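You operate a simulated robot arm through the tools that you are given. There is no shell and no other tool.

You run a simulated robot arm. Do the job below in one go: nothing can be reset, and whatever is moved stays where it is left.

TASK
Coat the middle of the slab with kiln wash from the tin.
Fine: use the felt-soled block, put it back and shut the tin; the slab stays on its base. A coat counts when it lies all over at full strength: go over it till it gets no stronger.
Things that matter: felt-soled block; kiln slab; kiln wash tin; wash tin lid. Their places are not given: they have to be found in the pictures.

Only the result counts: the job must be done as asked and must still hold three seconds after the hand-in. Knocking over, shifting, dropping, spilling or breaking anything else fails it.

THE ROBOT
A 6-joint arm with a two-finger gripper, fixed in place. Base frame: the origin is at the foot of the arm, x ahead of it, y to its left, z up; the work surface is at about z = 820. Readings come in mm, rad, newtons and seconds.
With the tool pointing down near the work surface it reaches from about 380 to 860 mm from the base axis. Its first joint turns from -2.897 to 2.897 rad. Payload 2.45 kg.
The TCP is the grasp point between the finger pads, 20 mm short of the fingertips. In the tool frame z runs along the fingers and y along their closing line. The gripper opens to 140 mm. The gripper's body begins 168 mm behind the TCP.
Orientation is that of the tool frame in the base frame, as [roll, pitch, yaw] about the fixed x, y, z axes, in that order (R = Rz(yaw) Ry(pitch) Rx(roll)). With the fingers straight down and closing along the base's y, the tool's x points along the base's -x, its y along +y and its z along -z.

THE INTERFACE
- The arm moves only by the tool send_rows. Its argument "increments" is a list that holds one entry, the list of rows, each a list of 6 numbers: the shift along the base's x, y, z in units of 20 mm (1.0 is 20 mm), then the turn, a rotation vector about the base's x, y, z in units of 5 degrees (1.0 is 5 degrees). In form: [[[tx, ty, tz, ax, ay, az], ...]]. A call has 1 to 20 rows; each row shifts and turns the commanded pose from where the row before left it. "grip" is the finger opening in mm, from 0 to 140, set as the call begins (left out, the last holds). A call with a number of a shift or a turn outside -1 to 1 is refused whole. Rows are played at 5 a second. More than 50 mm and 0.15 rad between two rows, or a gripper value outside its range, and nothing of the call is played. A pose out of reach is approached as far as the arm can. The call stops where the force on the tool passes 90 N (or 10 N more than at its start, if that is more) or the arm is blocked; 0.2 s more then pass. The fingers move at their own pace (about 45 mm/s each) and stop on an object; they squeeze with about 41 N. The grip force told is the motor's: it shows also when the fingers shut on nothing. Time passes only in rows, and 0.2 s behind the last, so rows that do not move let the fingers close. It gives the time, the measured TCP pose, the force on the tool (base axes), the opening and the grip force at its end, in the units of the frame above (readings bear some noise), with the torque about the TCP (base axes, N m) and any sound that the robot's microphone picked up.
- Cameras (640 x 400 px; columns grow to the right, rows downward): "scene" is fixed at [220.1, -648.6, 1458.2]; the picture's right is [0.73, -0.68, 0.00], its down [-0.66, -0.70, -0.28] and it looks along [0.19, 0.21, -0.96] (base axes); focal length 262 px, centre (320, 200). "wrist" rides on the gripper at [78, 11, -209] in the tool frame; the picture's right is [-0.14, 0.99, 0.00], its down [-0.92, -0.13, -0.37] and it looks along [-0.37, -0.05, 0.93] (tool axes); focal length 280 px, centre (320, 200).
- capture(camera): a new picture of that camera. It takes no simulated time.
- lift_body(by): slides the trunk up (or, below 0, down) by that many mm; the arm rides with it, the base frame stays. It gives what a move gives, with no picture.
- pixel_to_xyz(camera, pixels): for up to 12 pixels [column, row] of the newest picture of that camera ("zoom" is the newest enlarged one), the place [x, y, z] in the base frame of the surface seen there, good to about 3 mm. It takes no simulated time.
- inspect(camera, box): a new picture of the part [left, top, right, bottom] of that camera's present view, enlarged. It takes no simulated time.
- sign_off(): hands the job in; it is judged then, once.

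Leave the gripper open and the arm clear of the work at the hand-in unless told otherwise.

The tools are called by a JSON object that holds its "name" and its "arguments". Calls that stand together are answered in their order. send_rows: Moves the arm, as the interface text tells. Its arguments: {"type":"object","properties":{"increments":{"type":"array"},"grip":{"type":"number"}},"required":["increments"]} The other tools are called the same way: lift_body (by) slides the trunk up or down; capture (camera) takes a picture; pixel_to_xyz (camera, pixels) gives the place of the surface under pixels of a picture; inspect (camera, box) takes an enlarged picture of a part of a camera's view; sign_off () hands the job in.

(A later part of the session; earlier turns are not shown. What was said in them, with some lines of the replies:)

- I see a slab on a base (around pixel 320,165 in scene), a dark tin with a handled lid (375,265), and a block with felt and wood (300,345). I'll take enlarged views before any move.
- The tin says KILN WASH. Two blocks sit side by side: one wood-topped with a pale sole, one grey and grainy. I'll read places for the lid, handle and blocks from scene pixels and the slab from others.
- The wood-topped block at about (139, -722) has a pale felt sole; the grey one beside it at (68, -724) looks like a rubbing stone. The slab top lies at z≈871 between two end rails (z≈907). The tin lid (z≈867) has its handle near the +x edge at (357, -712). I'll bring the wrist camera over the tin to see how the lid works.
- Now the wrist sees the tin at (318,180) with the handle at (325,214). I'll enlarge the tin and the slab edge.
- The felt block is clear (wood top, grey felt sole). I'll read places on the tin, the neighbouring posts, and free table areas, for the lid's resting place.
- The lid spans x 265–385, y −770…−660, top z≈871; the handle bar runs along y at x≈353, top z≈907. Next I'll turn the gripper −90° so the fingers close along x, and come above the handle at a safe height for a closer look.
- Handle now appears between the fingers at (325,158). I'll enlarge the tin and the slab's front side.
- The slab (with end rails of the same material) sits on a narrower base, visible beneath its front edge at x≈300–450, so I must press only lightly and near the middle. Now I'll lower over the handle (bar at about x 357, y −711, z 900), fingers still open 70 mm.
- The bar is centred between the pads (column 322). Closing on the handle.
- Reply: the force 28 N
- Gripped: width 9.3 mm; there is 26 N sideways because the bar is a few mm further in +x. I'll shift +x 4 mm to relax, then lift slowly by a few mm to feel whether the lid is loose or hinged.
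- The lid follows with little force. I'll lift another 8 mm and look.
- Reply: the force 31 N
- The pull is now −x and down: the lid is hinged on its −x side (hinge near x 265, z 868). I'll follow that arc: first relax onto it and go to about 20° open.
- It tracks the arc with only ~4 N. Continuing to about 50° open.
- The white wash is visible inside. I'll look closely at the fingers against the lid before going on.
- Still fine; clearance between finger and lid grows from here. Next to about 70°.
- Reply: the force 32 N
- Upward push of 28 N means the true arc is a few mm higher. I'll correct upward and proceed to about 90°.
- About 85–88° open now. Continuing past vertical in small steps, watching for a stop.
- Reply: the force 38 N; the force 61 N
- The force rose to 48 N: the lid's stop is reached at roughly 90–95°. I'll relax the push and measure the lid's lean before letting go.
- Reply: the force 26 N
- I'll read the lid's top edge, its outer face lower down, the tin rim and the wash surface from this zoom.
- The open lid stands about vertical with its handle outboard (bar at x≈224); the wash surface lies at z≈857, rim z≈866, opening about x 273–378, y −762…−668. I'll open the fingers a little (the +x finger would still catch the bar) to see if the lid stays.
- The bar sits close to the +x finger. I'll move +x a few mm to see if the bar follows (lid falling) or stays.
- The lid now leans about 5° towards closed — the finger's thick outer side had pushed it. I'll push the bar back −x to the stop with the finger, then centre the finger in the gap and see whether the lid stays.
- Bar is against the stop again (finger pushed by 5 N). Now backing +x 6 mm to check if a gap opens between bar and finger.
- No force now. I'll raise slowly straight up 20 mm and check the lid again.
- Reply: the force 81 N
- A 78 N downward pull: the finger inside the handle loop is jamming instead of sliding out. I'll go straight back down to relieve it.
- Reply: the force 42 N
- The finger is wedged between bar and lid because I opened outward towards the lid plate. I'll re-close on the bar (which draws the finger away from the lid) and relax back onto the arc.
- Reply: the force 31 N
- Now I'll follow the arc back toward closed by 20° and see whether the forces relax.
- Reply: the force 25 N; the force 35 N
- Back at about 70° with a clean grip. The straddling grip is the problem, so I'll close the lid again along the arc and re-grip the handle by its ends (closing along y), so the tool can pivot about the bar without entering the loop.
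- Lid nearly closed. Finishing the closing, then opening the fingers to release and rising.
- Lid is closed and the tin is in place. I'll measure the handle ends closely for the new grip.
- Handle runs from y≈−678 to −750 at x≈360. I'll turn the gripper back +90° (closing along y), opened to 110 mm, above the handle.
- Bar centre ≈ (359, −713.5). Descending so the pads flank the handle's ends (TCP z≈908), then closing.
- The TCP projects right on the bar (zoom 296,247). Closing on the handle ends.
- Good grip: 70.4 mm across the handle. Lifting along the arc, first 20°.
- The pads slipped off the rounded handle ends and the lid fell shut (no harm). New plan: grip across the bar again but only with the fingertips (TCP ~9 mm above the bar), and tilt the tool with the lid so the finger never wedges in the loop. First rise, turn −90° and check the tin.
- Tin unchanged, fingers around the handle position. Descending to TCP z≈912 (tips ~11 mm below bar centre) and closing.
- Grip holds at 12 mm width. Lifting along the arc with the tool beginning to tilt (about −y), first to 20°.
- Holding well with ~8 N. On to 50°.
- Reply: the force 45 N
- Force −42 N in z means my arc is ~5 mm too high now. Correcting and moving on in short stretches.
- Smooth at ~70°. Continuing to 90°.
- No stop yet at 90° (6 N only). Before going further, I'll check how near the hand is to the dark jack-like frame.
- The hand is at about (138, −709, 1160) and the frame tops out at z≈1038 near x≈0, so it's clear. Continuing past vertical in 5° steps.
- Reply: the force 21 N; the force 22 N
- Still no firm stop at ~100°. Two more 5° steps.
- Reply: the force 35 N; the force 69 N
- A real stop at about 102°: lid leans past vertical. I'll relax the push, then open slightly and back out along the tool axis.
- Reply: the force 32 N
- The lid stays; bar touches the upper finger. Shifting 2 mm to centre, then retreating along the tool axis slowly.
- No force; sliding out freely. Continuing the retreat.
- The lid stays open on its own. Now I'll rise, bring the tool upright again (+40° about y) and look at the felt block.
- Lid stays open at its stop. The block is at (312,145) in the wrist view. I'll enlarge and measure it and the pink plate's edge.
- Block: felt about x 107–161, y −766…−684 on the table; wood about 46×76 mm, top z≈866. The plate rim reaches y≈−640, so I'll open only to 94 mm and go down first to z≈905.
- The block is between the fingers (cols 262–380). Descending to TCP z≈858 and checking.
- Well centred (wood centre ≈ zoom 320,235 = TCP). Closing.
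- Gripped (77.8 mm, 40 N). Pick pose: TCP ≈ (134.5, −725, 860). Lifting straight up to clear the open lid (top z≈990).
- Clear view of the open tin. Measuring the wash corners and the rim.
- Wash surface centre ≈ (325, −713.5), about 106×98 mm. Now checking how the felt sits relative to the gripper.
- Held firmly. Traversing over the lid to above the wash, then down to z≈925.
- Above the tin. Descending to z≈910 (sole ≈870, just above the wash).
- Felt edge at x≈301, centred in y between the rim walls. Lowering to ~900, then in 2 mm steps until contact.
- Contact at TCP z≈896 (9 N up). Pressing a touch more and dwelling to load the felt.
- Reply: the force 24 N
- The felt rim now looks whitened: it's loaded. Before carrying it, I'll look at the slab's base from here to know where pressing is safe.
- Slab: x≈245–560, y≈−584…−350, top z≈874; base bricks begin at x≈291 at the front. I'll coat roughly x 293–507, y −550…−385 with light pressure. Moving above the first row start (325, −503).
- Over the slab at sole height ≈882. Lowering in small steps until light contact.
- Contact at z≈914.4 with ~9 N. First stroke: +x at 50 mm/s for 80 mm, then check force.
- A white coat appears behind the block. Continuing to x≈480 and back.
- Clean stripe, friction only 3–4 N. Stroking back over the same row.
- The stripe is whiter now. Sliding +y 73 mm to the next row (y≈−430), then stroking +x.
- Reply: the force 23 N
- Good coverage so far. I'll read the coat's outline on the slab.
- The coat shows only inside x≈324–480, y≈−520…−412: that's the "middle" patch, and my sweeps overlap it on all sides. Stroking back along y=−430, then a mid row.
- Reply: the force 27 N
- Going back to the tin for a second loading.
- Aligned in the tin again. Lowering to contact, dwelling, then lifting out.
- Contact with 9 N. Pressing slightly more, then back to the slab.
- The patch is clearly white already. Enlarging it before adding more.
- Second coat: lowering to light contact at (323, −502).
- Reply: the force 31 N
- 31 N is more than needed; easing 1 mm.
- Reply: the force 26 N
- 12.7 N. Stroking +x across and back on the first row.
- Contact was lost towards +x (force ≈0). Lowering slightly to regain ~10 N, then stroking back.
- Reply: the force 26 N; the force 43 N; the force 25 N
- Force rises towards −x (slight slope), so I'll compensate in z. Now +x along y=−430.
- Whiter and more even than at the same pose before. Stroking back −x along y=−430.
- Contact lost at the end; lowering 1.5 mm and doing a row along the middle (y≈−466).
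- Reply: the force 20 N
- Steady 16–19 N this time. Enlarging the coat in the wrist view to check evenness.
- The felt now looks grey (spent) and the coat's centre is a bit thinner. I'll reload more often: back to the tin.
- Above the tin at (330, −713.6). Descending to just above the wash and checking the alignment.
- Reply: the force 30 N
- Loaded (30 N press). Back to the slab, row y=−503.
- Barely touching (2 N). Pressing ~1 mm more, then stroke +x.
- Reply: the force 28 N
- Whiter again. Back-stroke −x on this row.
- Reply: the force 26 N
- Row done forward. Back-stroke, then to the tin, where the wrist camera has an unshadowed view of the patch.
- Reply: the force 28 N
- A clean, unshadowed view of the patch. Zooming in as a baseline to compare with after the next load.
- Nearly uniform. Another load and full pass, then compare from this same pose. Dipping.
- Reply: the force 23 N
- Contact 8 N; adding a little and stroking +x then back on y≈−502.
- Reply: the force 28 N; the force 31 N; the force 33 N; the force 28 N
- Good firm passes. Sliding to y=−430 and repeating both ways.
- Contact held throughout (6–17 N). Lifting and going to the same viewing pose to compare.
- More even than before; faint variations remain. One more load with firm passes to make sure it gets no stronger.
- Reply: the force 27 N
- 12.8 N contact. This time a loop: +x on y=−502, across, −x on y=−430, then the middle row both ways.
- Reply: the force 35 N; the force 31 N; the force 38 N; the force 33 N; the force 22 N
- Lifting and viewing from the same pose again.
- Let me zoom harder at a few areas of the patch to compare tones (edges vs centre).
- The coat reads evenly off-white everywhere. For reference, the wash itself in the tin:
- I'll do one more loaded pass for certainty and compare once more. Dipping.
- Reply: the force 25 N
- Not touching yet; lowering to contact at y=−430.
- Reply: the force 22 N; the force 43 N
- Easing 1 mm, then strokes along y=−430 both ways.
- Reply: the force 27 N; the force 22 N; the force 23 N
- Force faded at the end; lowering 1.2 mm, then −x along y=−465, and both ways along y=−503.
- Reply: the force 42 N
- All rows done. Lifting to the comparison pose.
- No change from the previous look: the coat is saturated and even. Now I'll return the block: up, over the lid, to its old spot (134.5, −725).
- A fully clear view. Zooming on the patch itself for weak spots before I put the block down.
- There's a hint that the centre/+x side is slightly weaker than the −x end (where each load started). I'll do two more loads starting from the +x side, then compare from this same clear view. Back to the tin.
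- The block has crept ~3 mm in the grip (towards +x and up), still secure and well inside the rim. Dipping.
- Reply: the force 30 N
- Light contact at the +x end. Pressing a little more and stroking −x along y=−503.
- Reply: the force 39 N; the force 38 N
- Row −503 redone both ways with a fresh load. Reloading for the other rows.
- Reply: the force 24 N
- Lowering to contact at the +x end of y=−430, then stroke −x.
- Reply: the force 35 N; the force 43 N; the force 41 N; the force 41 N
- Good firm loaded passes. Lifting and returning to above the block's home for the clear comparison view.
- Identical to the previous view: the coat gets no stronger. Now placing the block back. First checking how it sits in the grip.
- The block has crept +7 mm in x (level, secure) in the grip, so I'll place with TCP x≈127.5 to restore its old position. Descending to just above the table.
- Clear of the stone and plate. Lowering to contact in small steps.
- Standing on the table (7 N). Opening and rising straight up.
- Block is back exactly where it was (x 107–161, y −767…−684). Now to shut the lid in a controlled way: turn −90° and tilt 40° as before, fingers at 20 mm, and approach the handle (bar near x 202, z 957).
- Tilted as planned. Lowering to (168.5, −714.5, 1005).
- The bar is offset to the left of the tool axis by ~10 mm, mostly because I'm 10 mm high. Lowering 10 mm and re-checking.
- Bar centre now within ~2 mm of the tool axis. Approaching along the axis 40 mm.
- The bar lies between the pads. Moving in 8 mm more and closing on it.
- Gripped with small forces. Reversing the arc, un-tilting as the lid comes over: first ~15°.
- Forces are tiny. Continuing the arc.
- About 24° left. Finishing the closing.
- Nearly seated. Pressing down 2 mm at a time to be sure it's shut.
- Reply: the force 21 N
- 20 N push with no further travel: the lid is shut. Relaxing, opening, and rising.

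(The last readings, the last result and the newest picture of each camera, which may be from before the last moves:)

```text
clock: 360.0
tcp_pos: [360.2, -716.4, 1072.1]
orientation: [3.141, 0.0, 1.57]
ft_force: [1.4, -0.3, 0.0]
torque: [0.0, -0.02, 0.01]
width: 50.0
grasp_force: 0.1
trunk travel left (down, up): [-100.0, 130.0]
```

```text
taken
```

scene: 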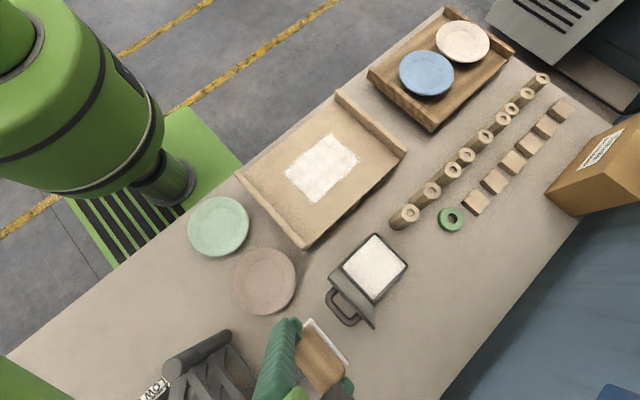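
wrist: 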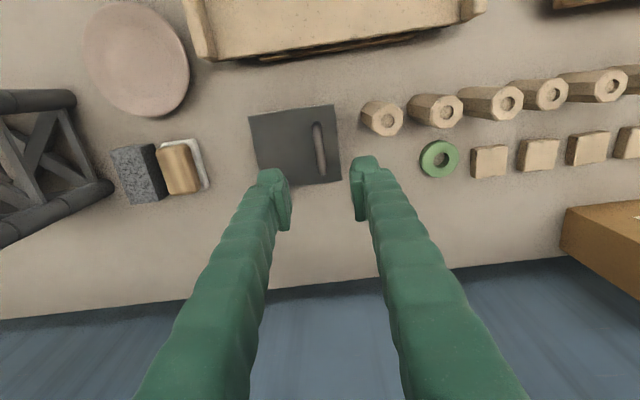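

The tin is shut and all looks in order. Moving the arm back to its starting pose (high, clear), gripper open, and then a final check.

{"name": "send_rows", "arguments": {"increments": [[[0.136, 0.747, 0.3, 0, 0, 1], [0.136, 0.747, 0.3, 0, 0, 1], [0.136, 0.747, 0.3, 0, 0, 1], [0.136, 0.747, 0.3, 0, 0, 1], [0.136, 0.747, 0.3, 0, 0, 1], [0.136, 0.747, 0.3, 0, 0, 1], [0.136, 0.747, 0.2, 0, 0, 1], [0.136, 0.747, 0, 0, 0, 1], [0.136, 0.747, 0, 0, 0, 1], [0.136, 0.747, 0, 0, 0, 1], [0.136, 0.747, 0, 0, 0, 1], [0.136, 0.747, 0, 0, 0, 1], [0.136, 0.747, 0, 0, 0, 1], [0.136, 0.747, 0, 0, 0, 1], [0.136, 0.747, 0, 0, 0, 1], [0.136, 0.747, 0, 0, 0, 1], [0.136, 0.747, 0, 0, 0, 1], [0.136, 0.747, 0, 0, 0, 1], [0, 0, 0, 0, 0, 0]]], "grip": 140}}

{"name": "capture", "arguments": {"camera": "scene"}}

{"name": "capture", "arguments": {"camera": "wrist"}}

```text
clock: 364.0
tcp_pos: [409.3, -446.4, 1114.6]
orientation: [3.139, -0.002, -3.139]
ft_force: [0.0, -0.6, -0.5]
torque: [-0.02, 0.03, -0.01]
width: 139.9
grasp_force: 0.0
trunk travel left (down, up): [-100.0, 130.0]
```

```text
taken
```

scene: 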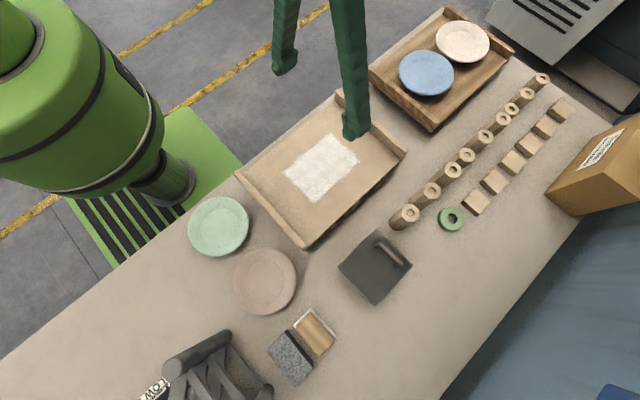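

```text
taken
```

wrist: 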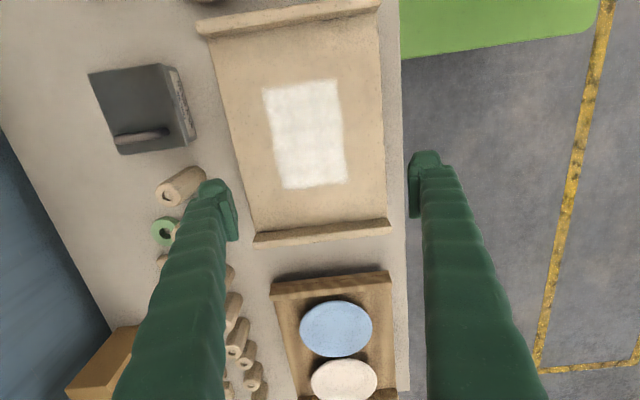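

Everything matches the opening picture except the white coat. A last close look at the coat, block and tin.

{"name": "inspect", "arguments": {"camera": "wrist", "box": [240, 65, 370, 205]}}

{"name": "inspect", "arguments": {"camera": "scene", "box": [220, 220, 440, 400]}}

{"name": "pixel_to_xyz", "arguments": {"camera": "scene", "pixels": [[377, 231], [410, 265], [375, 303], [340, 266], [238, 172], [304, 247], [404, 150], [340, 92], [316, 333], [292, 357], [320, 170], [388, 253]]}}

```text
2.86 times, centred on (305, 135) of wrist
```

zoom: 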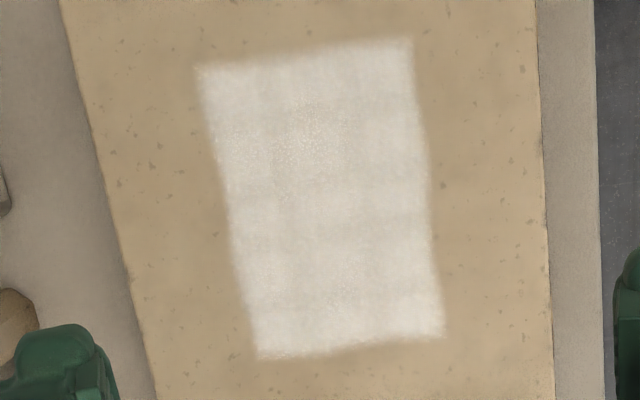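

```text
2.22 times, centred on (330, 310) of scene
```

zoom: 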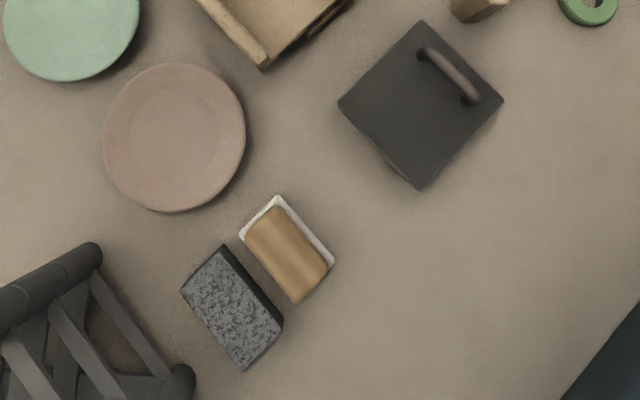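

```text
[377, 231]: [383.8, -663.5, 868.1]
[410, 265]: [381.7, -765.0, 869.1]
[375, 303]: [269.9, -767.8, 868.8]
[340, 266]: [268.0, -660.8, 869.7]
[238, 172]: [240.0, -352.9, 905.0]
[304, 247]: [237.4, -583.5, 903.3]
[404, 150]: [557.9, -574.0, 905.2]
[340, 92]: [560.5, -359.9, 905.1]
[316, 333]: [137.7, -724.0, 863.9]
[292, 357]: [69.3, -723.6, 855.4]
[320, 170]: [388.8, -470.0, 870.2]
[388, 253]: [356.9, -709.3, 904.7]
```

The coat is even and saturated. The slab, tin and stone read at their starting places, the block is back on its spot, and the lid is down. The gripper is open and the arm is clear, so I'm handing in.

{"name": "sign_off", "arguments": {}}

```text
The job is handed in.
```

The middle of the slab is coated with kiln wash, and I've handed the job in. I haven't seen the judge's result.

- **Coat:** it covers about x 324–480, y −520 to −412, the only area where wash showed up. I loaded the felt seven times. The last two loads made no visible difference, so I took it as full strength. A faint, even mottling remains that didn't change with more passes.
- **Felt-soled block:** it is back on its original spot, within a few millimetres. Its sole is white with wash.
- **Tin:** the lid is shut; a 20 N push moved it no further.
- **Slab and surroundings:** the slab is still on its base. The slab, tin and grey stone read at their starting places, and nothing else looks moved.
- **Arm:** it is back at its starting pose with the gripper open.

**Trouble with the lid:** it is hinged, and the first two tries at opening it went wrong. One finger wedged in the handle with up to about 80 N on it. Then the grip slipped and the lid dropped shut from a small angle. The tin didn't move and nothing spilled.
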